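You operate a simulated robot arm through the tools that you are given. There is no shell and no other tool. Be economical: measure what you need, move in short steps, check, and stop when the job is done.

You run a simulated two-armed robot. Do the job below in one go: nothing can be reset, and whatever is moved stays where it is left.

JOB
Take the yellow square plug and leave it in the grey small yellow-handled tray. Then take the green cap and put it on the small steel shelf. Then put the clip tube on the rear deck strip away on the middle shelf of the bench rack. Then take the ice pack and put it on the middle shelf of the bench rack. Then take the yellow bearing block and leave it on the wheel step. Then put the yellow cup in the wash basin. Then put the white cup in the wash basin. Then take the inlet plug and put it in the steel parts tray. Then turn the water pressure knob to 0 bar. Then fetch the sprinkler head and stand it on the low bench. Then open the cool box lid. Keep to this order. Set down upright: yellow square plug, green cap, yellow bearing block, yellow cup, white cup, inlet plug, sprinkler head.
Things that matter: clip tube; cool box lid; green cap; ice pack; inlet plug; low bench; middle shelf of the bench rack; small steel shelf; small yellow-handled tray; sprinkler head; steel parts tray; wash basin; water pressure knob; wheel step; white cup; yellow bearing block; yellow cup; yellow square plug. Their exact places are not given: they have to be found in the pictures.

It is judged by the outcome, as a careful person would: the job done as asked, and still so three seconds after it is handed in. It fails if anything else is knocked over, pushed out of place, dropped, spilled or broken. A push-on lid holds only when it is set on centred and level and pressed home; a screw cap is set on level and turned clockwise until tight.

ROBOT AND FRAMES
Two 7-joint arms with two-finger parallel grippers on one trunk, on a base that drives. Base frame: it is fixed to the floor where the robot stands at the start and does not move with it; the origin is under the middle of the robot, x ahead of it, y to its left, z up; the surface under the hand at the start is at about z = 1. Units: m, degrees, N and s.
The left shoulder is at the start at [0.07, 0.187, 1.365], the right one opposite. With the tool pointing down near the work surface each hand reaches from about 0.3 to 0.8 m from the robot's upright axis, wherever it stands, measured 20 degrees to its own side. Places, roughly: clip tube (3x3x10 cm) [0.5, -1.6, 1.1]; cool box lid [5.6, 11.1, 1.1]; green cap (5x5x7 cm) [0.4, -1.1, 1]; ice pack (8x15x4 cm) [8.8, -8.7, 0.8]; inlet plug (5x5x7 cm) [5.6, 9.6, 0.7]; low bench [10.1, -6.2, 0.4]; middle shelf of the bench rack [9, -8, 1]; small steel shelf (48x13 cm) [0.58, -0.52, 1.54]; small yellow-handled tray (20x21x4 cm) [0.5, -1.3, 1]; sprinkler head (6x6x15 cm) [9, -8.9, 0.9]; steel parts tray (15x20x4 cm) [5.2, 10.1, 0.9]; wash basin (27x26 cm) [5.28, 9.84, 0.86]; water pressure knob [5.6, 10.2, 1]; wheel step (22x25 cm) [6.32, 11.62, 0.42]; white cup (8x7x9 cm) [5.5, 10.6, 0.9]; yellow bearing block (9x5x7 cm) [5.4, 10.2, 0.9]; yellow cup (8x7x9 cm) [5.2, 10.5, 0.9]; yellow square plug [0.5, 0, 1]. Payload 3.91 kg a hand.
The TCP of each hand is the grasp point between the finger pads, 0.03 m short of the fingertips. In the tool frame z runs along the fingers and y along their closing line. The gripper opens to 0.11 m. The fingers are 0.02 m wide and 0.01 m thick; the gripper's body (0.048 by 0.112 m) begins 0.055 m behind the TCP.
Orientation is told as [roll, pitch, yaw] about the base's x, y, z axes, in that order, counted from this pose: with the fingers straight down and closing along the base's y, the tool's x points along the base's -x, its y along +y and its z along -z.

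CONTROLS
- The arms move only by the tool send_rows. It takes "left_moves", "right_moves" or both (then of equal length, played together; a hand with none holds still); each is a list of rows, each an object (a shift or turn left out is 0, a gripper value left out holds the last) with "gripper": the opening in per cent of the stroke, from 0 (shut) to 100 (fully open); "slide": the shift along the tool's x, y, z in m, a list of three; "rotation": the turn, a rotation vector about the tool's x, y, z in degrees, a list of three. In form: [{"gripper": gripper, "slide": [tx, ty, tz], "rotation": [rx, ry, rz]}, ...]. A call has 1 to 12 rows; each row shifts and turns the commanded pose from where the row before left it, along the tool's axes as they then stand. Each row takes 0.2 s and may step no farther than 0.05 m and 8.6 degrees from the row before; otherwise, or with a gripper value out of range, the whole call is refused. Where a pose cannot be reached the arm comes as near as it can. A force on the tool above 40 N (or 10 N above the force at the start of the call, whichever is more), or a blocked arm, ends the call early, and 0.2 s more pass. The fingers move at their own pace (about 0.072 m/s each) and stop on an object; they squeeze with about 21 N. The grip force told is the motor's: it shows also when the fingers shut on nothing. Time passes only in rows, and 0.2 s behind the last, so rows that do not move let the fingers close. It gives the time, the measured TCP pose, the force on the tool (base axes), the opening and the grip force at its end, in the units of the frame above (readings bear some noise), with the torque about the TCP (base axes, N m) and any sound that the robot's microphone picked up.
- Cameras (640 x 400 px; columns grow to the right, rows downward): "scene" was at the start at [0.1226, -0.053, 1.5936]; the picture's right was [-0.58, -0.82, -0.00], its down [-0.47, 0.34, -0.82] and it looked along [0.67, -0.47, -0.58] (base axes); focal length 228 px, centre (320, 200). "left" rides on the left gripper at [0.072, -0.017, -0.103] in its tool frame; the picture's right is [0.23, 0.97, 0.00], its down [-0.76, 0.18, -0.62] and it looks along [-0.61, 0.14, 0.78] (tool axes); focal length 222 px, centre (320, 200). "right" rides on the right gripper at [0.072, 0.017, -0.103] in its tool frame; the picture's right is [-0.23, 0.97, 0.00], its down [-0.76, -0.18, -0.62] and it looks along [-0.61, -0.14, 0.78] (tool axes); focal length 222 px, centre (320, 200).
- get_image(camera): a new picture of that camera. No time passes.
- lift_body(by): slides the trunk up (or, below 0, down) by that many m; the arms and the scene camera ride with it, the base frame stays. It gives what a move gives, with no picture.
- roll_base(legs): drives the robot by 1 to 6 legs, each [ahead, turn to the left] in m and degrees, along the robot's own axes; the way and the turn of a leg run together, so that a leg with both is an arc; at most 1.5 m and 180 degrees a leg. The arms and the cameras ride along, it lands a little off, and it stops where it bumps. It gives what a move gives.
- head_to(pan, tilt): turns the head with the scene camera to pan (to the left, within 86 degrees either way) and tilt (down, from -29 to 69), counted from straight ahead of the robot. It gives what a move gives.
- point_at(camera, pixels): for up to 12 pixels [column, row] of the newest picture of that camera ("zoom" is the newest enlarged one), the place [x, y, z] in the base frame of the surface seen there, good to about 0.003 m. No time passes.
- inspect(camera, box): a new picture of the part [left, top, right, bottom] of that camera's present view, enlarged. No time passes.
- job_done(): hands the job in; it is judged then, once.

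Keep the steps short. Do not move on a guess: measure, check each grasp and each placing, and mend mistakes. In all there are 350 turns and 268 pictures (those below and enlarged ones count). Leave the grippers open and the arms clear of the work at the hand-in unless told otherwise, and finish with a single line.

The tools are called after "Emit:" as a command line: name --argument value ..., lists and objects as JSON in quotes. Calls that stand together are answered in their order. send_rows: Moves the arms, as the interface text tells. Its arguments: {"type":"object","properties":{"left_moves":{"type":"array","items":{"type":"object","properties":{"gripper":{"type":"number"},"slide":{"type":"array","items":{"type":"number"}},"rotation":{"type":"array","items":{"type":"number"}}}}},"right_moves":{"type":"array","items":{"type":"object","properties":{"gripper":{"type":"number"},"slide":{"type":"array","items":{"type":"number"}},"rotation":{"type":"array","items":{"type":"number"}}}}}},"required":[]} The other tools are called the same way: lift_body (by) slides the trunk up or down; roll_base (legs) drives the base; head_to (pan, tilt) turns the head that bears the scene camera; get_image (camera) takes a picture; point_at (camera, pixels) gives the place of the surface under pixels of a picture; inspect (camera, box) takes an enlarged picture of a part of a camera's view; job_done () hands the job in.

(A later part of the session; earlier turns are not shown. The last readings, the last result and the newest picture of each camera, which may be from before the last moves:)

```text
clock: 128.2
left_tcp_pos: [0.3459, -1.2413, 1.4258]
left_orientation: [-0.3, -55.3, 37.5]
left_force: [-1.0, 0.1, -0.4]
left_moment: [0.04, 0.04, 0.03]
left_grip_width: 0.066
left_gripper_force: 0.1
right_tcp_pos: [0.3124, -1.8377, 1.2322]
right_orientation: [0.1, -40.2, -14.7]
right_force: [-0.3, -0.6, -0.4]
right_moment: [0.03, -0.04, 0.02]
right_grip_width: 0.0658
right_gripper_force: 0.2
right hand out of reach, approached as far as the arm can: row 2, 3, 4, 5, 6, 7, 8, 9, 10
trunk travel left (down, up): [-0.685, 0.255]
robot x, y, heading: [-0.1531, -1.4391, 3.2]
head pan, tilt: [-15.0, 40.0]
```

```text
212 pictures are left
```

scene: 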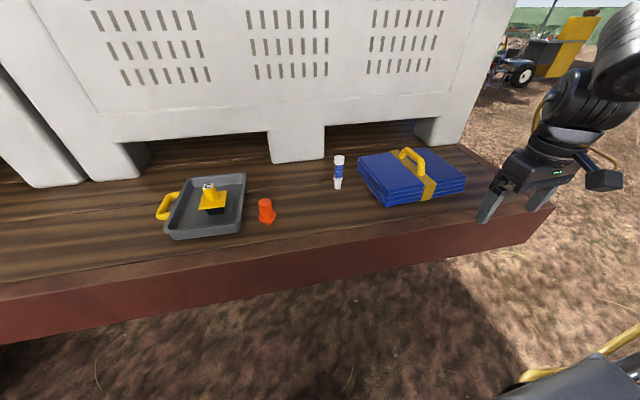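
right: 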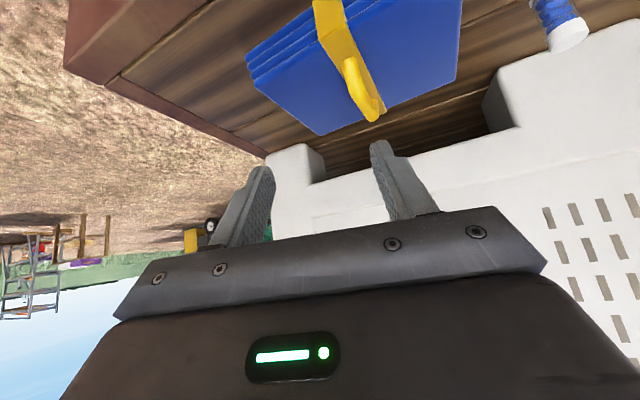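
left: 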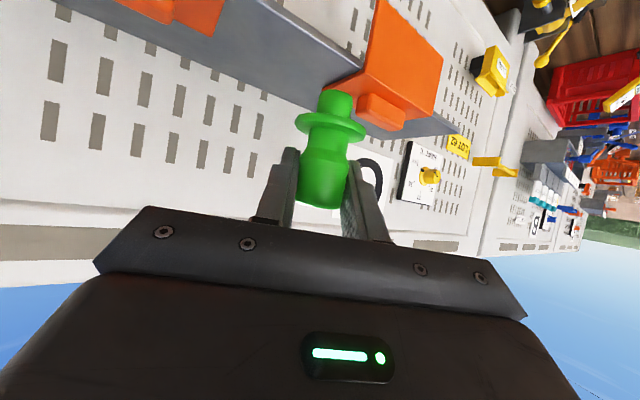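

I'll finish the tilt (which suits this height better), then move sideways.

Emit:
send_rows --right_moves '[{"rotation": [0, -8, 0]}, {"rotation": [0, -7, 0]}, {"slide": [0, 0.045, 0]}, {"slide": [0, 0.045, 0]}, {"slide": [0, 0.045, 0]}, {"slide": [0, 0.045, 0]}, {"slide": [0, 0.045, 0]}, {}]'

Emit:
get_image --camera "right"

```text
clock: 130.0
left_tcp_pos: [0.3421, -1.2351, 1.4266]
left_orientation: [-0.8, -55.3, 38.0]
left_force: [-0.9, 0.4, 1.2]
left_moment: [-0.03, -0.02, -0.01]
left_grip_width: 0.0658
left_gripper_force: 0.2
right_tcp_pos: [0.4239, -1.7066, 1.2864]
right_orientation: [-1.6, -44.5, -11.8]
right_force: [0.4, 0.5, -0.4]
right_moment: [-0.03, 0.01, -0.04]
right_grip_width: 0.066
right_gripper_force: 0.1
right hand out of reach, approached as far as the arm can: row 1, 2, 3, 4, 5, 6, 7
trunk travel left (down, up): [-0.685, 0.255]
robot x, y, heading: [-0.1546, -1.4391, 3.4]
head pan, tilt: [-15.0, 40.0]
```

```text
211 pictures are left
```

right: 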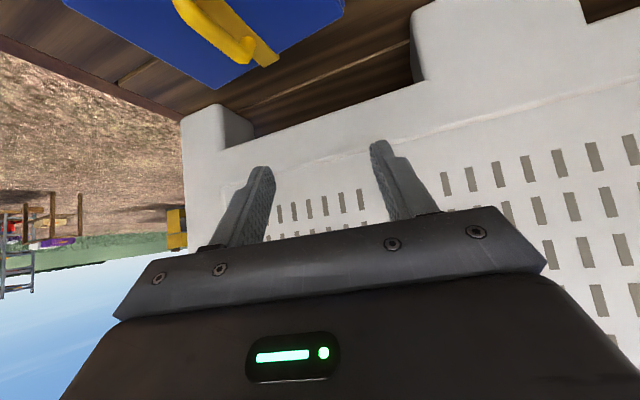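

The right arm is awkward here. The left hand already works tilted, so I'll use it. First I'll back away and tidy the right arm in free space.

Emit:
roll_base --legs '[[-0.3, 0]]'

Emit:
send_rows --right_moves '[{"slide": [0, -0.04, 0], "rotation": [0, 8, 0]}, {"slide": [0, -0.04, 0], "rotation": [0, 8, 0]}, {"slide": [0, -0.03, 0.02], "rotation": [0, 8, 0]}, {"slide": [0, -0.03, 0.03], "rotation": [0, 8, 0]}, {"slide": [0, 0, 0.04], "rotation": [0, 8, 0]}, {"slide": [0, 0, 0.05], "rotation": [0, 4, 0]}, {"slide": [0, 0, 0.05]}, {"slide": [0, 0, 0.05]}, {"slide": [0, 0, 0.05]}, {}]'

Emit:
get_image --camera "scene"

```text
clock: 132.0
left_tcp_pos: [0.051, -1.2571, 1.4234]
left_orientation: [-0.2, -55.2, 37.6]
left_force: [0.0, 0.4, 0.3]
left_moment: [-0.06, -0.04, 0.03]
left_grip_width: 0.0659
left_gripper_force: 0.0
right_tcp_pos: [0.1316, -1.7284, 1.2823]
right_orientation: [-1.5, -44.5, -11.9]
right_force: [-0.5, 0.6, 0.2]
right_moment: [0.03, 0.04, 0.01]
right_grip_width: 0.0661
right_gripper_force: 0.1
trunk travel left (down, up): [-0.685, 0.255]
robot x, y, heading: [-0.4483, -1.4586, 3.4]
head pan, tilt: [-15.0, 40.0]
```

```text
clock: 134.2
left_tcp_pos: [0.0476, -1.2562, 1.426]
left_orientation: [-0.4, -55.4, 37.6]
left_force: [0.6, 0.0, -0.5]
left_moment: [0.01, 0.01, -0.01]
left_grip_width: 0.066
left_gripper_force: 0.0
right_tcp_pos: [0.1277, -1.8775, 0.9985]
right_orientation: [-1.1, -0.5, -13.1]
right_force: [-0.1, 0.8, 0.5]
right_moment: [0.0, -0.02, 0.01]
right_grip_width: 0.0659
right_gripper_force: 0.2
right hand out of reach, approached as far as the arm can: row 5
trunk travel left (down, up): [-0.685, 0.255]
robot x, y, heading: [-0.4472, -1.4603, 3.5]
head pan, tilt: [-15.0, 40.0]
```

```text
210 pictures are left
```

scene: 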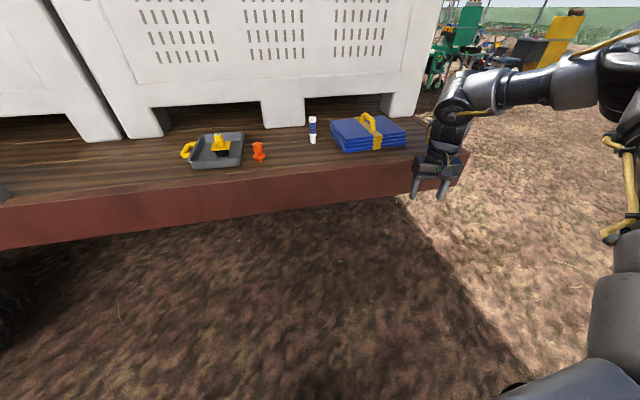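

I'll raise the right hand above deck level, then drive so the tube is in the left hand's tilted reach.

Emit:
send_rows --right_moves '[{"slide": [0.02, -0.02, -0.04]}, {"slide": [0.02, -0.02, -0.04]}, {"slide": [0, 0, -0.05]}, {"slide": [0, 0, -0.04]}]'

Emit:
roll_base --legs '[[0, -18.5], [0.36, 0], [0, -15]]'

Emit:
head_to --pan 20 --tilt 40

Emit:
get_image --camera "scene"

Emit:
get_image --camera "left"

```text
clock: 135.2
left_tcp_pos: [0.0472, -1.2538, 1.4254]
left_orientation: [-0.6, -55.3, 37.8]
left_force: [-0.4, -0.3, 0.6]
left_moment: [-0.02, -0.03, -0.05]
left_grip_width: 0.0661
left_gripper_force: 0.2
right_tcp_pos: [0.0794, -1.9014, 1.1703]
right_orientation: [-1.1, -0.5, -12.9]
right_force: [-0.3, 0.4, -0.1]
right_moment: [-0.02, 0.0, 0.0]
right_grip_width: 0.0662
right_gripper_force: 0.0
trunk travel left (down, up): [-0.685, 0.255]
robot x, y, heading: [-0.4512, -1.4607, 3.3]
head pan, tilt: [-15.0, 40.0]
```

```text
clock: 139.4
left_tcp_pos: [0.4243, -1.6474, 1.4246]
left_orientation: [-0.3, -55.2, 5.0]
left_force: [-0.1, -0.4, 0.5]
left_moment: [0.03, 0.02, -0.02]
left_grip_width: 0.0661
left_gripper_force: 0.1
right_tcp_pos: [0.1004, -2.209, 1.1681]
right_orientation: [-1.0, -0.5, -45.7]
right_force: [1.2, 0.2, 0.2]
right_moment: [-0.03, 0.01, 0.0]
right_grip_width: 0.066
right_gripper_force: 0.0
trunk travel left (down, up): [-0.685, 0.255]
robot x, y, heading: [-0.1053, -1.5493, -29.4]
head pan, tilt: [-15.0, 40.0]
```

```text
clock: 140.4
left_tcp_pos: [0.4241, -1.6474, 1.4244]
left_orientation: [-0.3, -55.3, 5.0]
left_force: [0.2, 0.4, -0.8]
left_moment: [-0.03, 0.03, -0.03]
left_grip_width: 0.0661
left_gripper_force: 0.1
right_tcp_pos: [0.1008, -2.209, 1.1691]
right_orientation: [-0.9, -0.4, -45.7]
right_force: [0.2, -0.2, 0.5]
right_moment: [0.01, 0.03, -0.01]
right_grip_width: 0.0662
right_gripper_force: 0.0
trunk travel left (down, up): [-0.685, 0.255]
robot x, y, heading: [-0.1078, -1.5473, -29.4]
head pan, tilt: [20.0, 40.0]
```

```text
209 pictures are left
```

scene: 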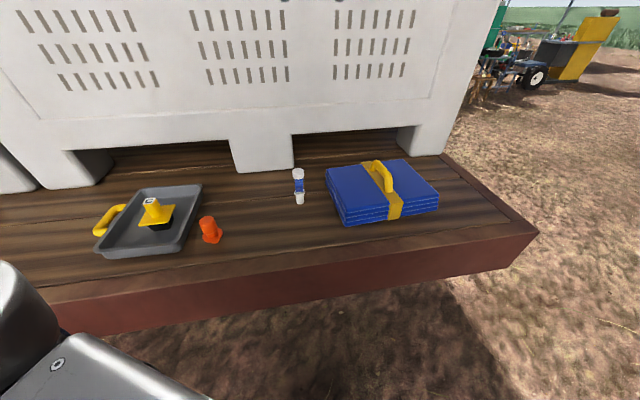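

```text
208 pictures are left
```

left: 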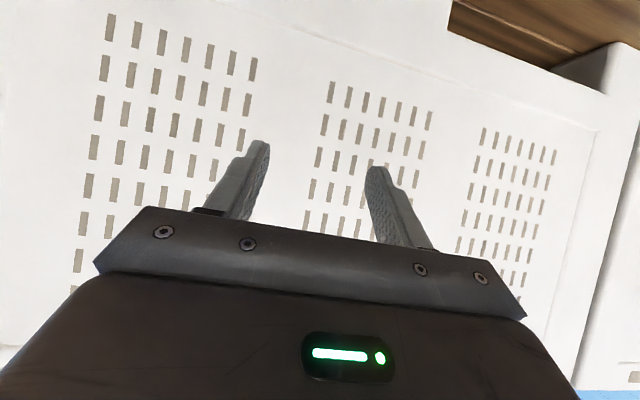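

The left hand is nearly in line with the tube. I'll descend in front of it.

Emit:
send_rows --left_moves '[{"slide": [0.0114, 0.029, -0.0164]}, {"slide": [0.0369, 0, 0.0257]}, {"slide": [0.0369, 0, 0.0257]}, {"slide": [0.0369, 0, 0.0257]}, {"slide": [0.0369, 0, 0.0257]}, {"slide": [0.0369, 0, 0.0257]}, {"slide": [0.0369, 0, 0.0257]}, {"slide": [0.0369, 0, 0.0257]}, {}]'

Emit:
get_image --camera "left"

Emit:
get_image --camera "scene"

```text
clock: 142.4
left_tcp_pos: [0.4143, -1.6258, 1.1037]
left_orientation: [-0.5, -55.3, 5.0]
left_force: [0.8, 0.0, 0.5]
left_moment: [0.0, 0.02, 0.0]
left_grip_width: 0.0662
left_gripper_force: 0.0
left hand out of reach, approached as far as the arm can: row 1
right_tcp_pos: [0.0992, -2.2078, 1.1691]
right_orientation: [-1.0, -0.5, -45.7]
right_force: [0.5, 0.4, 0.4]
right_moment: [0.02, 0.0, 0.02]
right_grip_width: 0.0658
right_gripper_force: 0.1
trunk travel left (down, up): [-0.685, 0.255]
robot x, y, heading: [-0.1052, -1.5532, -29.6]
head pan, tilt: [20.0, 40.0]
```

```text
207 pictures are left
```

left: 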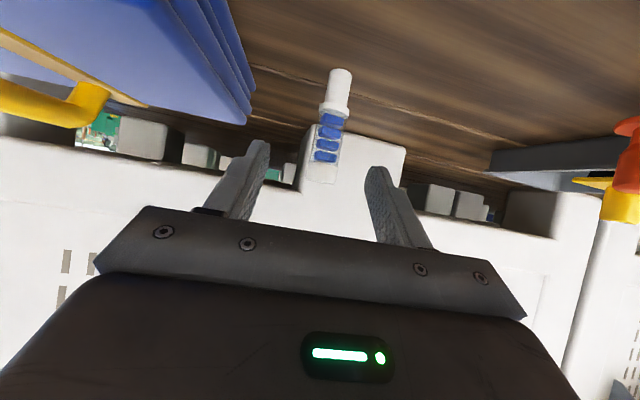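

```text
206 pictures are left
```

scene: 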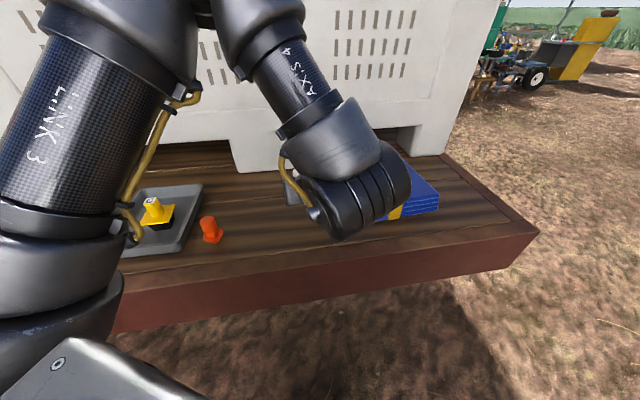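

Lined up. I'll go down 4 cm, then forward to surround the tube.

Emit:
send_rows --left_moves '[{"slide": [0.0345, 0.006, 0.024]}, {"slide": [-0.0225, 0, 0.0322]}, {"slide": [-0.0225, 0, 0.0322]}, {}]'

Emit:
get_image --camera "left"

```text
clock: 143.4
left_tcp_pos: [0.4916, -1.6192, 1.0621]
left_orientation: [-0.2, -55.4, 4.7]
left_force: [0.0, -0.8, -0.6]
left_moment: [0.03, 0.04, 0.01]
left_grip_width: 0.066
left_gripper_force: 0.1
right_tcp_pos: [0.0984, -2.21, 1.1672]
right_orientation: [-0.9, -0.4, -45.7]
right_force: [-0.4, 0.0, 1.2]
right_moment: [0.03, -0.04, 0.01]
right_grip_width: 0.0661
right_gripper_force: 0.0
trunk travel left (down, up): [-0.685, 0.255]
robot x, y, heading: [-0.1034, -1.549, -29.6]
head pan, tilt: [20.0, 40.0]
```

```text
205 pictures are left
```

left: 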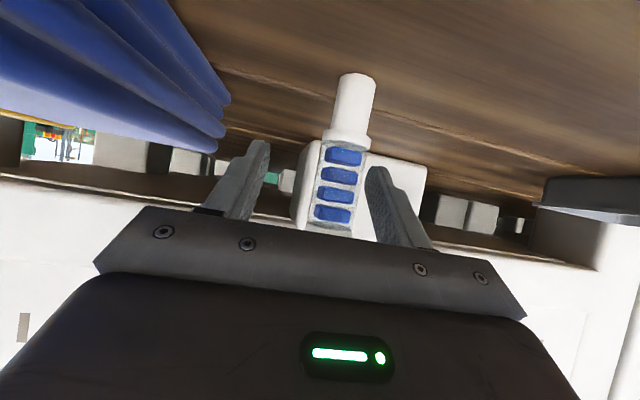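

I'll shift 7 mm to centre, close and lift.

Emit:
send_rows --left_moves '[{"slide": [0, 0.007, 0]}, {"gripper": 0}, {}, {}, {}, {"slide": [-0.0246, 0, -0.0172]}, {"slide": [-0.0369, 0, -0.0257]}, {"slide": [-0.0369, 0, -0.0257]}]'

Emit:
get_image --camera "left"

```text
clock: 145.2
left_tcp_pos: [0.4911, -1.6106, 1.1825]
left_orientation: [-0.2, -55.4, 4.9]
left_force: [0.8, -1.3, -0.6]
left_moment: [0.0, 0.0, -0.01]
left_grip_width: 0.026
left_gripper_force: 20.7
right_tcp_pos: [0.1004, -2.2077, 1.1689]
right_orientation: [-1.1, -0.5, -45.7]
right_force: [-1.1, -0.3, -0.2]
right_moment: [-0.01, -0.01, -0.01]
right_grip_width: 0.0662
right_gripper_force: 0.1
trunk travel left (down, up): [-0.685, 0.255]
robot x, y, heading: [-0.1058, -1.5473, -29.6]
head pan, tilt: [20.0, 40.0]
```

```text
204 pictures are left
```

left: 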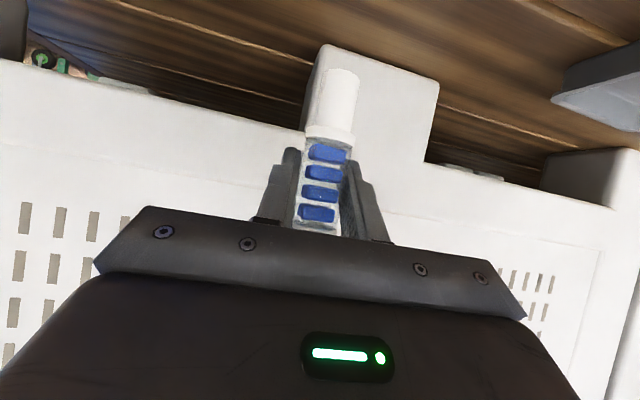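

Tube held. I'll back away and look toward the bench rack (bearing about -35°).

Emit:
roll_base --legs '[[-0.4, 0]]'

Emit:
head_to --pan -10 --tilt 5

Emit:
get_image --camera "scene"

```text
clock: 147.7
left_tcp_pos: [0.144, -1.4158, 1.1818]
left_orientation: [-0.3, -55.2, 4.8]
left_force: [-0.2, -0.5, 0.0]
left_moment: [0.01, 0.03, -0.01]
left_grip_width: 0.0258
left_gripper_force: 20.6
right_tcp_pos: [-0.2482, -2.0133, 1.1697]
right_orientation: [-1.0, -0.4, -45.7]
right_force: [-0.3, 0.1, 1.0]
right_moment: [-0.05, 0.0, -0.04]
right_grip_width: 0.0664
right_gripper_force: 0.1
trunk travel left (down, up): [-0.685, 0.255]
robot x, y, heading: [-0.453, -1.3558, -29.5]
head pan, tilt: [20.0, 40.0]
```

```text
clock: 148.7
left_tcp_pos: [0.1441, -1.4142, 1.1809]
left_orientation: [-0.2, -55.2, 5.0]
left_force: [-0.6, -0.1, -0.3]
left_moment: [0.01, -0.02, -0.02]
left_grip_width: 0.0255
left_gripper_force: 20.7
right_tcp_pos: [-0.249, -2.0122, 1.1687]
right_orientation: [-1.0, -0.4, -45.7]
right_force: [0.6, -0.4, 0.7]
right_moment: [0.0, 0.03, 0.0]
right_grip_width: 0.0661
right_gripper_force: 0.0
trunk travel left (down, up): [-0.685, 0.255]
robot x, y, heading: [-0.4563, -1.353, -29.5]
head pan, tilt: [-10.0, 5.0]
```

```text
203 pictures are left
```

scene: 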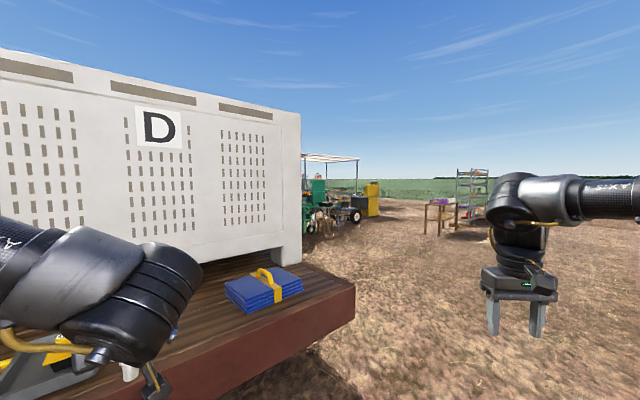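

The rack is visible at pixel (472,195), with a bench left of it. I'll zoom in and measure.

Emit:
inspect --camera "scene" --box '[290, 140, 510, 260]'

Emit:
point_at --camera "scene" --pixels '[[440, 203], [452, 215], [472, 215], [460, 230], [355, 300], [372, 195], [358, 216], [310, 230], [330, 250], [400, 230], [440, 250], [352, 295]]'

```text
2.91 times, centred on (400, 200) of scene
```

zoom: 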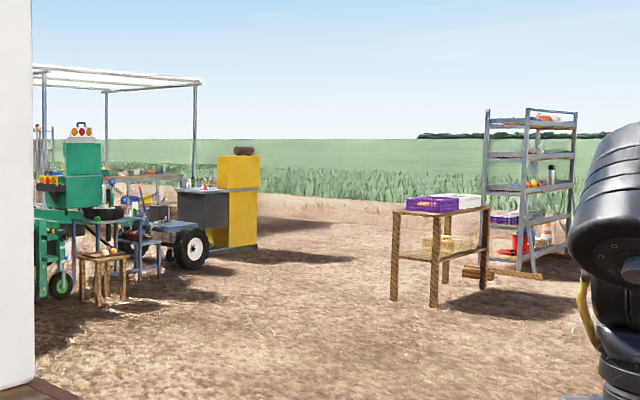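

```text
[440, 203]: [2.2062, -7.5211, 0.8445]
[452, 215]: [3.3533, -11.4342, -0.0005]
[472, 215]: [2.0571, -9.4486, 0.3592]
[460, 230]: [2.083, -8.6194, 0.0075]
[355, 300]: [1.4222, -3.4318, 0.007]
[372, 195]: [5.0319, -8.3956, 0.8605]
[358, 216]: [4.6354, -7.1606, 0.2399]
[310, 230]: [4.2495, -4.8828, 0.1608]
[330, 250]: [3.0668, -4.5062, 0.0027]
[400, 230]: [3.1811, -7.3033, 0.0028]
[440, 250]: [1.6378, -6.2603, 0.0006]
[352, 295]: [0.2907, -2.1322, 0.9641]
```

That's a different rack at about (2,-9). The bench rack at (9,-8) is further on. I'll drive around the trailer corner and look again.

Emit:
roll_base --legs '[[0, -60], [1.4, 0], [0, 40], [1.5, 0]]'

Emit:
head_to --pan 25 --tilt 5

Emit:
get_image --camera "scene"

```text
clock: 167.3
left_tcp_pos: [1.0816, -4.1466, 1.1812]
left_orientation: [-0.3, -55.3, -14.5]
left_force: [0.8, -0.1, -0.7]
left_moment: [-0.01, 0.02, 0.01]
left_grip_width: 0.0248
left_gripper_force: 21.2
right_tcp_pos: [0.5139, -4.5784, 1.1687]
right_orientation: [-1.1, -0.3, -65.2]
right_force: [-0.1, 0.7, -0.2]
right_moment: [0.03, 0.03, 0.0]
right_grip_width: 0.0661
right_gripper_force: 0.0
trunk travel left (down, up): [-0.685, 0.255]
robot x, y, heading: [0.5408, -3.8901, -48.6]
head pan, tilt: [-10.0, 5.0]
```

```text
clock: 168.4
left_tcp_pos: [1.0808, -4.1462, 1.1819]
left_orientation: [-0.3, -55.3, -14.5]
left_force: [-0.4, 0.2, -0.1]
left_moment: [0.02, 0.0, -0.03]
left_grip_width: 0.0251
left_gripper_force: 21.1
right_tcp_pos: [0.5127, -4.5803, 1.1684]
right_orientation: [-1.0, -0.4, -65.1]
right_force: [-0.5, 0.3, -0.5]
right_moment: [-0.01, 0.0, 0.01]
right_grip_width: 0.0662
right_gripper_force: 0.1
trunk travel left (down, up): [-0.685, 0.255]
robot x, y, heading: [0.5426, -3.8898, -48.9]
head pan, tilt: [25.0, 5.0]
```

```text
201 pictures are left
```

scene: 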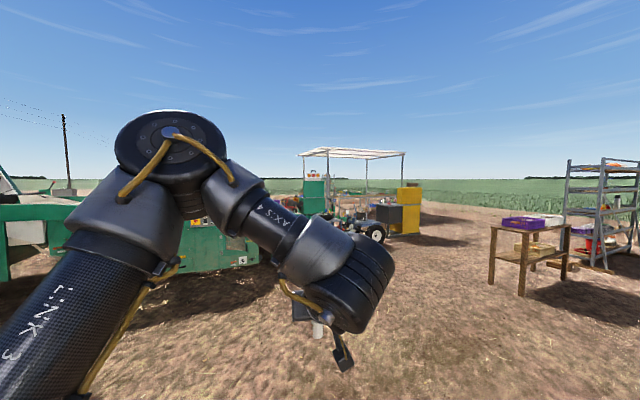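

Emit:
inspect --camera "scene" --box '[290, 140, 430, 260]'

Emit:
point_at --camera "scene" --pixels '[[375, 232], [385, 215], [410, 215], [313, 200], [345, 212], [330, 222], [405, 232], [300, 250], [350, 290], [250, 250], [395, 205], [320, 240]]'

```text
3.33 times, centred on (360, 200) of scene
```

zoom: 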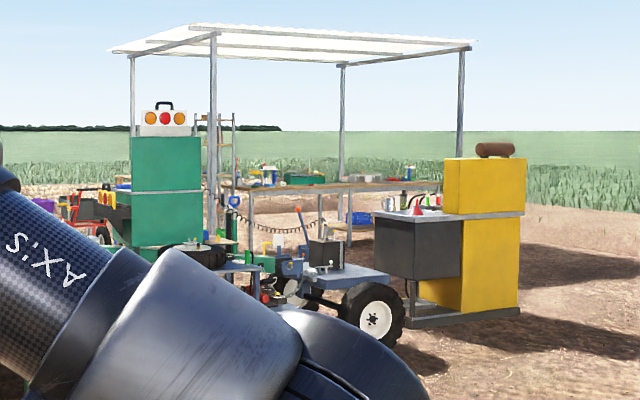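

```text
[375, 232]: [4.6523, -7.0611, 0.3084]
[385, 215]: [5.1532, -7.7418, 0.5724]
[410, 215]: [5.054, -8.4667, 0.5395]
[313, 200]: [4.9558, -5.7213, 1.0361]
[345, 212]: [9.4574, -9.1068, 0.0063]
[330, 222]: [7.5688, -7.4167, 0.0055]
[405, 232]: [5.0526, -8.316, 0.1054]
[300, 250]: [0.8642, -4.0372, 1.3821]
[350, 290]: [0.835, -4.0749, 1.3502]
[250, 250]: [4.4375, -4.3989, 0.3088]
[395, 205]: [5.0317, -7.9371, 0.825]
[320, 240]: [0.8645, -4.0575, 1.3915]
```

I'll measure the passage between the table and the tractor/yellow cabinet.

Emit:
point_at --camera "scene" --pixels '[[491, 232], [525, 242], [566, 228], [520, 290], [490, 280], [565, 275], [575, 225], [383, 240], [395, 232], [420, 230], [440, 260], [418, 200]]'

```text
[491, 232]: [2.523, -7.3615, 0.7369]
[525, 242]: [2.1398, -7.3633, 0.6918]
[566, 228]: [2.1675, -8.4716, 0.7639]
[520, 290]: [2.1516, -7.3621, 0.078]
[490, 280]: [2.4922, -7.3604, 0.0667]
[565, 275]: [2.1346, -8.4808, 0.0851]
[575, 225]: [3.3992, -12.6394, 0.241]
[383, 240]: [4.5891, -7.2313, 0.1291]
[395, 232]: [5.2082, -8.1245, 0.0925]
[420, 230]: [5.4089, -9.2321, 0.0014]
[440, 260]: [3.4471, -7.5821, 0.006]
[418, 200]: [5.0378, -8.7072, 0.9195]
```

The passage midline is x≈3.6. I'll drive 4.4 m straight on this heading.

Emit:
roll_base --legs '[[1.5, 0], [1.5, 0], [1.4, 0], [0, -18], [1.2, 0]]'

Emit:
head_to --pan 35 --tilt 5

Emit:
get_image --camera "scene"

```text
clock: 196.2
left_tcp_pos: [4.3707, -8.7173, 1.1825]
left_orientation: [-0.4, -55.3, -32.2]
left_force: [-0.3, 0.2, 0.1]
left_moment: [-0.02, 0.0, 0.03]
left_grip_width: 0.025
left_gripper_force: 21.3
right_tcp_pos: [3.698, -8.9574, 1.1684]
right_orientation: [-1.0, -0.4, -82.7]
right_force: [0.6, -1.3, -0.6]
right_moment: [0.0, -0.02, -0.04]
right_grip_width: 0.0661
right_gripper_force: 0.0
trunk travel left (down, up): [-0.685, 0.255]
robot x, y, heading: [3.9361, -8.3064, -66.3]
head pan, tilt: [25.0, 5.0]
```

```text
clock: 196.9
left_tcp_pos: [4.3716, -8.7171, 1.1813]
left_orientation: [-0.3, -55.2, -32.2]
left_force: [0.6, 0.5, 0.2]
left_moment: [0.0, -0.05, -0.01]
left_grip_width: 0.0251
left_gripper_force: 20.8
right_tcp_pos: [3.6991, -8.9571, 1.1677]
right_orientation: [-1.0, -0.4, -82.7]
right_force: [-0.3, 0.2, -0.3]
right_moment: [-0.01, 0.01, 0.02]
right_grip_width: 0.0661
right_gripper_force: 0.0
trunk travel left (down, up): [-0.685, 0.255]
robot x, y, heading: [3.931, -8.3097, -66.5]
head pan, tilt: [35.0, 5.0]
```

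```text
199 pictures are left
```

scene: 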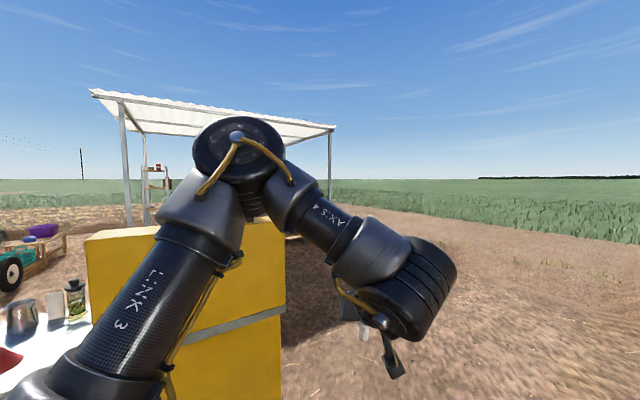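

I'll go on past the yellow cabinet's right end and look again.

Emit:
roll_base --legs '[[1.25, 0], [0, 48], [1.2, 0], [0, 25]]'

Emit:
head_to --pan 10 --tilt 8

Emit:
get_image --camera "scene"

```text
clock: 212.4
left_tcp_pos: [6.0853, -9.5757, 1.1811]
left_orientation: [-0.3, -55.2, 40.0]
left_force: [0.2, 0.1, -0.2]
left_moment: [0.01, 0.01, -0.02]
left_grip_width: 0.0249
left_gripper_force: 20.9
right_tcp_pos: [6.1087, -10.2902, 1.1692]
right_orientation: [-1.0, -0.3, -10.5]
right_force: [0.5, -0.3, 0.2]
right_moment: [-0.04, -0.03, -0.01]
right_grip_width: 0.0657
right_gripper_force: 0.1
trunk travel left (down, up): [-0.685, 0.255]
robot x, y, heading: [5.5641, -9.8628, 5.8]
head pan, tilt: [35.0, 5.0]
```

```text
clock: 213.3
left_tcp_pos: [6.0841, -9.5778, 1.182]
left_orientation: [-0.4, -55.3, 40.0]
left_force: [0.2, -0.5, -1.0]
left_moment: [-0.01, 0.01, 0.0]
left_grip_width: 0.025
left_gripper_force: 20.9
right_tcp_pos: [6.1088, -10.29, 1.1693]
right_orientation: [-1.0, -0.4, -10.4]
right_force: [-0.5, -0.3, 0.2]
right_moment: [-0.03, 0.04, 0.04]
right_grip_width: 0.0659
right_gripper_force: 0.1
trunk travel left (down, up): [-0.685, 0.255]
robot x, y, heading: [5.5639, -9.8664, 5.9]
head pan, tilt: [10.0, 8.0]
```

```text
198 pictures are left
```

scene: 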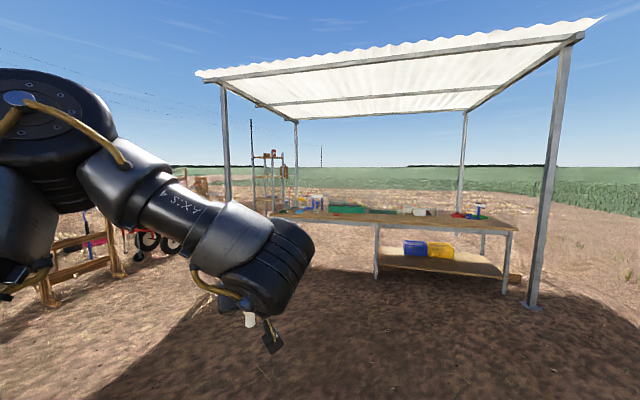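

Emit:
inspect --camera "scene" --box '[230, 140, 530, 310]'

Emit:
point_at --camera "scene" --pixels '[[375, 215], [515, 230], [480, 212], [415, 210], [380, 212], [330, 205], [315, 203], [375, 278], [505, 292], [532, 305], [262, 200], [280, 195]]'

```text
2.13 times, centred on (380, 225) of scene
```

zoom: 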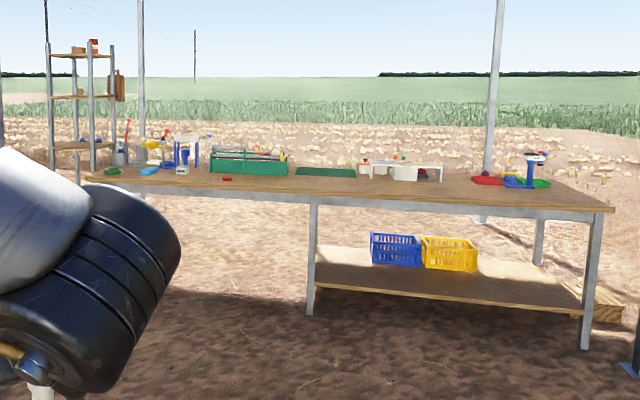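

```text
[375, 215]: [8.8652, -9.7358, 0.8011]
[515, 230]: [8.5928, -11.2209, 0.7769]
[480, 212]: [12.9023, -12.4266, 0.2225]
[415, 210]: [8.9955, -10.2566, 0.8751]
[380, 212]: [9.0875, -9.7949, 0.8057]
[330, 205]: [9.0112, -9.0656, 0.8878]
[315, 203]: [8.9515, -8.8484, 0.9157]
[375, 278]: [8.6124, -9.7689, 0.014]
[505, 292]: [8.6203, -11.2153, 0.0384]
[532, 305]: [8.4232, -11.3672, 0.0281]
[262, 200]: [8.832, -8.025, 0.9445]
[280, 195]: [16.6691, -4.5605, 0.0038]
```

The bench is at x 8.6–9.3 with top z 0.80, and its rack at (8.83, -8.03). I'll check the canopy post and other obstacles before approaching.

Emit:
point_at --camera "scene" --pixels '[[226, 150], [228, 180], [296, 160], [464, 160], [115, 270], [90, 300], [48, 290], [145, 250], [80, 240], [250, 210]]'

Emit:
roll_base --legs '[[0, 23], [1.2, 0]]'

Emit:
head_to --pan -5 --tilt 12

Emit:
get_image --camera "scene"

```text
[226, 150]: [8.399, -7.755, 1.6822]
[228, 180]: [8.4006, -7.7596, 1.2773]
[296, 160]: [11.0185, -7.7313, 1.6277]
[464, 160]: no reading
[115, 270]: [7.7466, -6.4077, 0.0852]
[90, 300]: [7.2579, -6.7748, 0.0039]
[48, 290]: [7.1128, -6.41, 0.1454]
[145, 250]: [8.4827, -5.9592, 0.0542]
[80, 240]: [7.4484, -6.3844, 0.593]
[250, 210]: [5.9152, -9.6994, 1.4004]
```

```text
clock: 220.6
left_tcp_pos: [6.9793, -8.8195, 1.182]
left_orientation: [-0.3, -55.3, 62.9]
left_force: [0.0, 0.9, -0.4]
left_moment: [0.0, 0.01, 0.01]
left_grip_width: 0.025
left_gripper_force: 21.0
right_tcp_pos: [7.2776, -9.4683, 1.1678]
right_orientation: [-0.9, -0.4, 12.3]
right_force: [0.3, -0.2, 1.2]
right_moment: [0.02, -0.01, 0.03]
right_grip_width: 0.0662
right_gripper_force: 0.1
trunk travel left (down, up): [-0.685, 0.255]
robot x, y, heading: [6.6122, -9.294, 28.7]
head pan, tilt: [10.0, 8.0]
```

```text
clock: 221.3
left_tcp_pos: [6.9785, -8.821, 1.181]
left_orientation: [-0.3, -55.2, 62.8]
left_force: [-0.7, 0.3, -0.4]
left_moment: [0.0, -0.01, 0.0]
left_grip_width: 0.0252
left_gripper_force: 21.0
right_tcp_pos: [7.2781, -9.4689, 1.1681]
right_orientation: [-1.0, -0.4, 12.3]
right_force: [0.1, -0.1, 1.0]
right_moment: [-0.04, 0.0, 0.0]
right_grip_width: 0.0663
right_gripper_force: 0.0
trunk travel left (down, up): [-0.685, 0.255]
robot x, y, heading: [6.6134, -9.2948, 28.8]
head pan, tilt: [-5.0, 12.0]
```

```text
196 pictures are left
```

scene: 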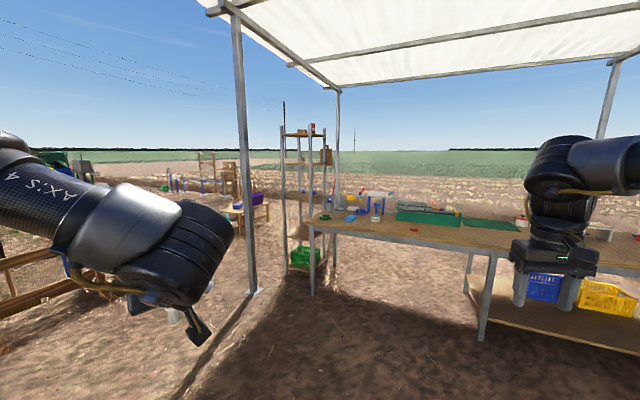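

Emit:
inspect --camera "scene" --box '[260, 110, 460, 280]'

Emit:
point_at --camera "scene" --pixels '[[283, 150], [327, 150], [337, 150], [285, 265], [312, 290], [334, 265], [313, 222], [290, 235], [308, 200]]'

```text
2.35 times, centred on (360, 195) of scene
```

zoom: 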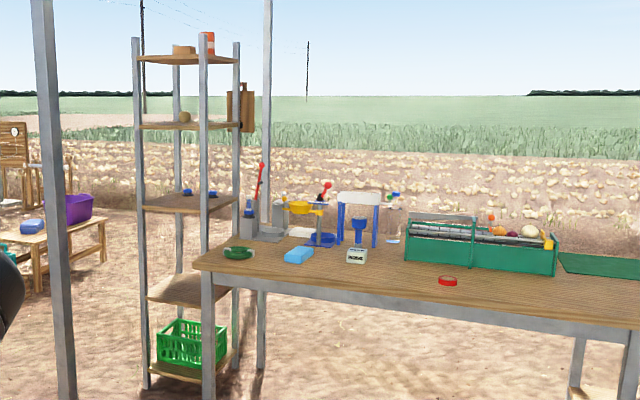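

```text
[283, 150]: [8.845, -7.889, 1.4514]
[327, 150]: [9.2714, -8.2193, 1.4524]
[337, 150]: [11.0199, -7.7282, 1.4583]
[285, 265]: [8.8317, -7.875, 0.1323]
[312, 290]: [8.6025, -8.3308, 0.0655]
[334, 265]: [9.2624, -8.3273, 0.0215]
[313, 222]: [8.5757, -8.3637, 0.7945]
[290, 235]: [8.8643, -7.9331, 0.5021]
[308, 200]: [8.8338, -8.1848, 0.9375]
```

Rack posts are at x 8.84–9.27, y -7.88…-8.2; the middle shelf is at z≈0.94. The canopy post (8.4,-7.76) crowds the front, so I'll reach it from its open left side. I'll drive there in stages.

Emit:
roll_base --legs '[[0, 31.5], [1.1, 0], [1.08, 0], [0, -30]]'

Emit:
head_to --pan 0 --tilt 25

Emit:
get_image --camera "scene"

```text
clock: 235.0
left_tcp_pos: [8.0494, -6.9427, 1.1817]
left_orientation: [-0.3, -55.2, 63.5]
left_force: [-0.5, 0.8, -0.6]
left_moment: [-0.01, 0.02, -0.01]
left_grip_width: 0.025
left_gripper_force: 20.6
right_tcp_pos: [8.3543, -7.5891, 1.1685]
right_orientation: [-1.0, -0.3, 12.9]
right_force: [-0.3, 0.2, 0.9]
right_moment: [0.01, -0.01, 0.02]
right_grip_width: 0.0661
right_gripper_force: 0.1
trunk travel left (down, up): [-0.685, 0.255]
robot x, y, heading: [7.6864, -7.423, 29.3]
head pan, tilt: [-5.0, 12.0]
```

```text
clock: 235.8
left_tcp_pos: [8.05, -6.9439, 1.1819]
left_orientation: [-0.3, -55.3, 63.4]
left_force: [0.7, -0.2, -1.0]
left_moment: [-0.02, 0.0, 0.0]
left_grip_width: 0.0252
left_gripper_force: 20.2
right_tcp_pos: [8.3538, -7.5898, 1.1686]
right_orientation: [-1.0, -0.3, 13.0]
right_force: [-0.3, -0.2, -0.3]
right_moment: [0.01, 0.04, -0.02]
right_grip_width: 0.0663
right_gripper_force: 0.0
trunk travel left (down, up): [-0.685, 0.255]
robot x, y, heading: [7.6863, -7.418, 29.1]
head pan, tilt: [0.0, 25.0]
```

```text
194 pictures are left
```

scene: 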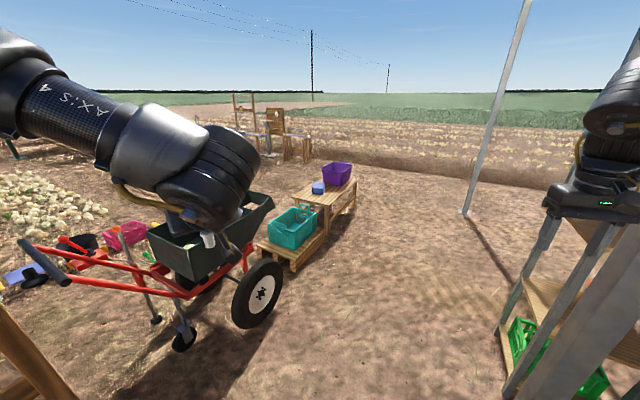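

The right arm is close to the canopy post. I'll measure the wheelbarrow and post before choosing the path.

Emit:
point_at --camera "scene" --pixels '[[262, 320], [280, 280], [185, 345], [290, 262], [325, 250], [355, 200], [320, 195], [340, 170], [300, 225], [320, 188], [510, 330], [505, 390]]'

Emit:
head_to --pan -60 --tilt 25

Emit:
get_image --camera "scene"

```text
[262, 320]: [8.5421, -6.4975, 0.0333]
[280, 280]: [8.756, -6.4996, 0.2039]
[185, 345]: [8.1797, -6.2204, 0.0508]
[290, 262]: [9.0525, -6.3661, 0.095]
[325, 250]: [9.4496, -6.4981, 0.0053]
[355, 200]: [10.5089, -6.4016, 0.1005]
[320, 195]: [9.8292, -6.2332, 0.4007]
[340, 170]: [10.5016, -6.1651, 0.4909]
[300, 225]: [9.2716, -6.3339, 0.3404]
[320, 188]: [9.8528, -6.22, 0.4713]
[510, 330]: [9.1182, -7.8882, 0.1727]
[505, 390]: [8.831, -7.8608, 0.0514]
```

```text
clock: 237.1
left_tcp_pos: [8.0505, -6.9431, 1.1807]
left_orientation: [-0.3, -55.2, 63.3]
left_force: [-0.1, -0.4, -0.1]
left_moment: [-0.02, 0.0, 0.0]
left_grip_width: 0.025
left_gripper_force: 21.2
right_tcp_pos: [8.3555, -7.5898, 1.1691]
right_orientation: [-1.0, -0.3, 12.9]
right_force: [0.1, 1.1, -0.2]
right_moment: [-0.02, 0.02, -0.04]
right_grip_width: 0.0661
right_gripper_force: 0.0
trunk travel left (down, up): [-0.685, 0.255]
robot x, y, heading: [7.6834, -7.4169, 29.0]
head pan, tilt: [-60.0, 25.0]
```

```text
193 pictures are left
```

scene: 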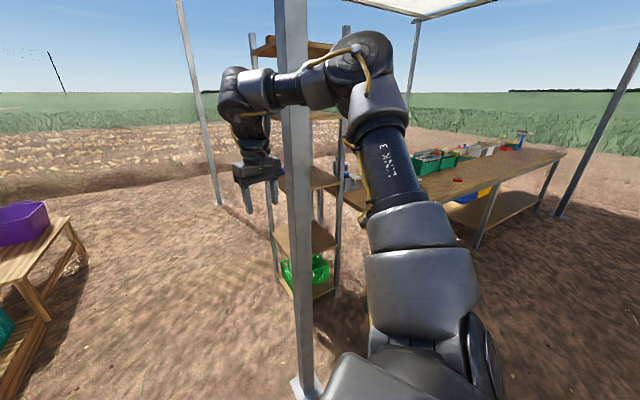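

The post seems to stand between the camera and my right forearm. I'll measure exactly before moving anything.

Emit:
point_at --camera "scene" --pixels '[[294, 100], [300, 50], [294, 200], [365, 50], [325, 85], [270, 90], [240, 95], [375, 100], [390, 160], [425, 290], [320, 390], [260, 175]]'

```text
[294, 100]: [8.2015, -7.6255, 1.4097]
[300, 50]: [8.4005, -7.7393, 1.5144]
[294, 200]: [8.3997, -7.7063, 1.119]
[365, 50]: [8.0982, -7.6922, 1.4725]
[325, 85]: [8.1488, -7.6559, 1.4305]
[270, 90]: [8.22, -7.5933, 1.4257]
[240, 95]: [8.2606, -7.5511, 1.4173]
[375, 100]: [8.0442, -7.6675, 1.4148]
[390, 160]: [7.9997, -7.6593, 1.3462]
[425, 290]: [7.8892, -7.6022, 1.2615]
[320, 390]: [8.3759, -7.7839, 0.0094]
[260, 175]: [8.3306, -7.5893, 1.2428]
```

The forearm is on my side of the post, with small clearance. I'll fold the right arm lower and inward before moving.

Emit:
send_rows --right_moves '[{"slide": [0, 0.01, 0.05]}, {"slide": [0, 0.01, 0.05]}, {"slide": [0, 0.01, 0.05]}, {"slide": [0, 0.01, 0.05]}, {"slide": [0, 0.01, 0.05]}, {"slide": [0, 0.04, 0.03]}, {"slide": [0, 0.045, 0]}, {"slide": [0, 0.045, 0]}, {"slide": [0, 0.045, 0]}, {"slide": [0.03, 0.03, 0]}, {"slide": [0.03, 0, 0]}]'

Emit:
get_image --camera "scene"

```text
refused: row 1 steps farther than a row can; nothing moved
```

```text
192 pictures are left
```

scene: 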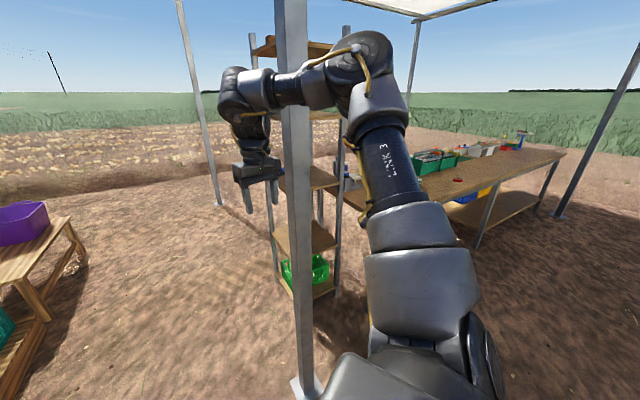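

Emit:
send_rows --right_moves '[{"slide": [0, 0.01, 0.048]}, {"slide": [0, 0.01, 0.048]}, {"slide": [0, 0.01, 0.048]}, {"slide": [0, 0.01, 0.048]}, {"slide": [0, 0.01, 0.048]}, {"slide": [0, 0.038, 0.03]}, {"slide": [0, 0.045, 0]}, {"slide": [0, 0.045, 0]}, {"slide": [0, 0.045, 0]}, {"slide": [0.03, 0.03, 0]}, {"slide": [0.03, 0, 0]}]'

Emit:
get_image --camera "scene"

```text
clock: 239.5
left_tcp_pos: [8.0494, -6.9455, 1.184]
left_orientation: [-0.2, -55.3, 63.4]
left_force: [-0.4, 0.9, -0.3]
left_moment: [0.0, -0.01, -0.01]
left_grip_width: 0.0251
left_gripper_force: 20.5
right_tcp_pos: [8.2839, -7.4326, 0.9308]
right_orientation: [-0.9, -0.3, 12.9]
right_force: [-0.6, 0.2, -0.1]
right_moment: [0.04, 0.0, -0.01]
right_grip_width: 0.0658
right_gripper_force: 0.1
right hand out of reach, approached as far as the arm can: row 8, 9, 10, 11
trunk travel left (down, up): [-0.685, 0.255]
robot x, y, heading: [7.6902, -7.4182, 29.4]
head pan, tilt: [-60.0, 25.0]
```

```text
191 pictures are left
```

scene: 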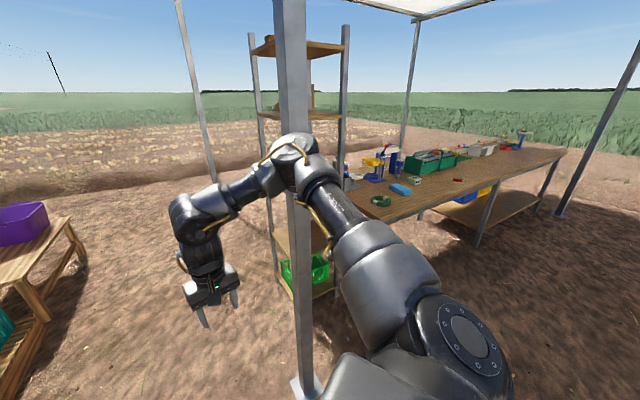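

Right hand is now inward. I'll drive around the post to the rack's left side.

Emit:
roll_base --legs '[[0, 10], [0.62, 0], [0, -37], [0.78, 0], [0, -92]]'

Emit:
head_to --pan 0 --tilt 20

Emit:
get_image --camera "scene"

```text
clock: 253.1
left_tcp_pos: [9.1675, -7.5458, 1.1811]
left_orientation: [-0.4, -55.2, -56.0]
left_force: [-1.3, 0.1, 0.3]
left_moment: [-0.01, -0.06, 0.0]
left_grip_width: 0.025
left_gripper_force: 21.1
right_tcp_pos: [8.6273, -7.5105, 0.9315]
right_orientation: [-1.0, -0.4, -106.4]
right_force: [-0.8, -0.3, -0.3]
right_moment: [-0.01, -0.01, -0.04]
right_grip_width: 0.0659
right_gripper_force: 0.0
trunk travel left (down, up): [-0.685, 0.255]
robot x, y, heading: [8.9346, -6.9981, -90.4]
head pan, tilt: [-60.0, 25.0]
```

```text
clock: 254.4
left_tcp_pos: [9.1678, -7.5458, 1.1822]
left_orientation: [-0.5, -55.2, -56.0]
left_force: [0.2, 0.8, -0.6]
left_moment: [0.03, -0.02, 0.01]
left_grip_width: 0.0251
left_gripper_force: 20.6
right_tcp_pos: [8.6274, -7.51, 0.9309]
right_orientation: [-1.0, -0.3, -106.3]
right_force: [0.6, 0.0, -0.5]
right_moment: [-0.02, -0.03, 0.01]
right_grip_width: 0.0661
right_gripper_force: 0.1
trunk travel left (down, up): [-0.685, 0.255]
robot x, y, heading: [8.9352, -6.9958, -90.5]
head pan, tilt: [0.0, 20.0]
```

```text
190 pictures are left
```

scene: 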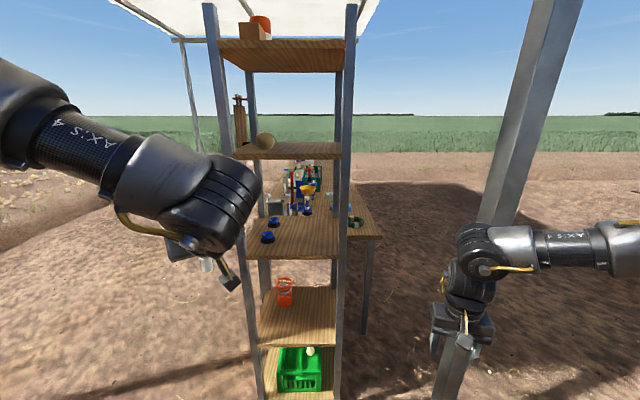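

The middle shelf has three blue knobs on it. I'll zoom and measure.

Emit:
inspect --camera "scene" --box '[220, 130, 380, 270]'

Emit:
point_at --camera "scene" --pixels '[[300, 250], [260, 248], [335, 247], [300, 225], [320, 225], [300, 150], [268, 237], [274, 221], [307, 209], [320, 235], [340, 235], [225, 130]]'

```text
2.86 times, centred on (300, 200) of scene
```

zoom: 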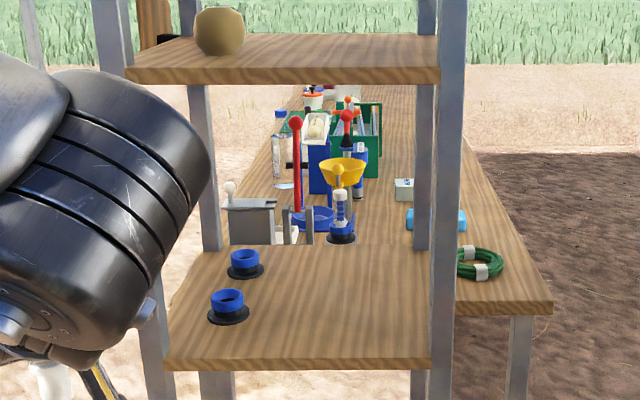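

```text
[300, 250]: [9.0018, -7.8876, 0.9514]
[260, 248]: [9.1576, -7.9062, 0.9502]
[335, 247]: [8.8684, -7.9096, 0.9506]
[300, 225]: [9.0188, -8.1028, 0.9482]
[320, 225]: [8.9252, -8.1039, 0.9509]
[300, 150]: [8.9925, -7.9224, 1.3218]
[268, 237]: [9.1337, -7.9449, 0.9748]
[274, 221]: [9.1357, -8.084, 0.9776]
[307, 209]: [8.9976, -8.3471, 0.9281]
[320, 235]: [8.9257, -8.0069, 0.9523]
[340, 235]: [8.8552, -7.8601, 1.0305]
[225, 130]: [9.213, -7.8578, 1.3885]
```

I'll lower the tube, turn its yaw about the vertical toward -75°, and keep it upright.

Emit:
send_rows --left_moves '[{"slide": [0.0369, 0, 0.0257]}, {"slide": [0.0369, 0, 0.0257]}, {"slide": [0.0328, 0, 0.0229]}, {"rotation": [5.2, 0, 3.63]}, {"rotation": [5.2, 0, 3.63]}, {"rotation": [5.2, 0, 3.63]}, {}]'

Emit:
get_image --camera "left"

```text
clock: 256.0
left_tcp_pos: [9.1667, -7.5472, 1.0506]
left_orientation: [-0.2, -55.3, -75.2]
left_force: [0.3, -0.1, -0.4]
left_moment: [-0.02, -0.04, 0.06]
left_grip_width: 0.0249
left_gripper_force: 20.7
right_tcp_pos: [8.6282, -7.5088, 0.9313]
right_orientation: [-0.8, -0.3, -106.4]
right_force: [1.3, -0.2, 0.6]
right_moment: [-0.01, -0.04, -0.03]
right_grip_width: 0.066
right_gripper_force: 0.0
trunk travel left (down, up): [-0.685, 0.255]
robot x, y, heading: [8.9336, -6.9908, -90.3]
head pan, tilt: [0.0, 20.0]
```

```text
188 pictures are left
```

left: 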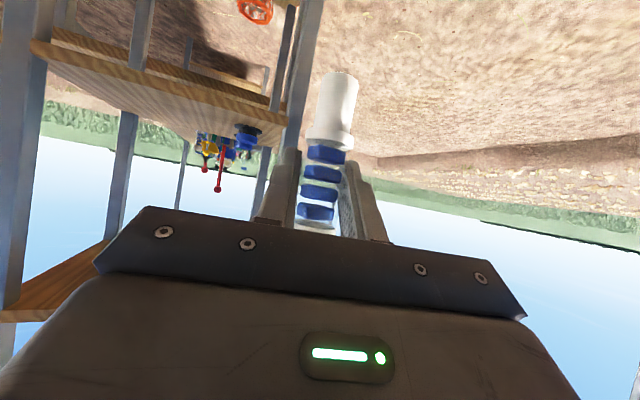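

Emit:
send_rows --left_moves '[{"slide": [0.0059, -0.0388, -0.0084]}, {"slide": [0.0059, -0.0388, -0.0084]}, {"slide": [0.0059, -0.0388, -0.0084]}, {"slide": [0.0059, -0.0388, -0.0084]}, {}]'

Emit:
roll_base --legs '[[0.3, 0]]'

Emit:
get_image --camera "scene"

Emit:
get_image --camera "left"

```text
clock: 257.2
left_tcp_pos: [9.0085, -7.5472, 1.0523]
left_orientation: [-0.4, -55.4, -75.0]
left_force: [0.2, 0.2, -1.0]
left_moment: [-0.01, 0.01, -0.02]
left_grip_width: 0.025
left_gripper_force: 21.2
right_tcp_pos: [8.6285, -7.5101, 0.9326]
right_orientation: [-1.0, -0.4, -106.4]
right_force: [-0.3, 0.3, -0.2]
right_moment: [-0.03, 0.01, 0.0]
right_grip_width: 0.066
right_gripper_force: 0.1
trunk travel left (down, up): [-0.685, 0.255]
robot x, y, heading: [8.9329, -6.9952, -90.3]
head pan, tilt: [0.0, 20.0]
```

```text
clock: 259.2
left_tcp_pos: [9.0019, -7.8371, 1.0557]
left_orientation: [-0.4, -55.7, -75.3]
left_force: [0.3, -0.7, -1.4]
left_moment: [0.0, 0.05, -0.01]
left_grip_width: 0.025
left_gripper_force: 20.9
right_tcp_pos: [8.6219, -7.7994, 0.9366]
right_orientation: [-1.0, -0.6, -106.7]
right_force: [0.5, -0.6, -0.1]
right_moment: [0.0, -0.02, 0.01]
right_grip_width: 0.0658
right_gripper_force: 0.0
trunk travel left (down, up): [-0.685, 0.255]
robot x, y, heading: [8.9288, -7.2943, -90.8]
head pan, tilt: [0.0, 20.0]
```

```text
187 pictures are left
```

scene: 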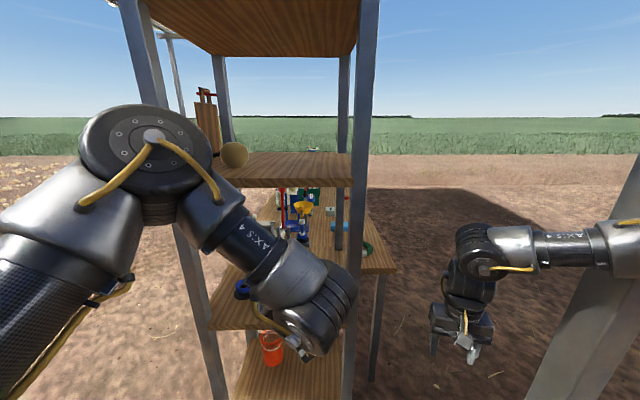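

```text
186 pictures are left
```

left: 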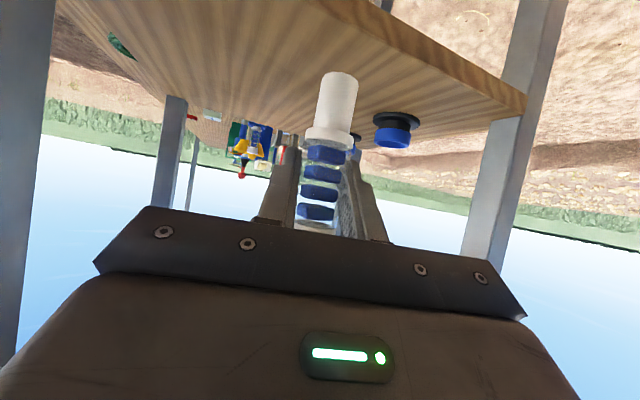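

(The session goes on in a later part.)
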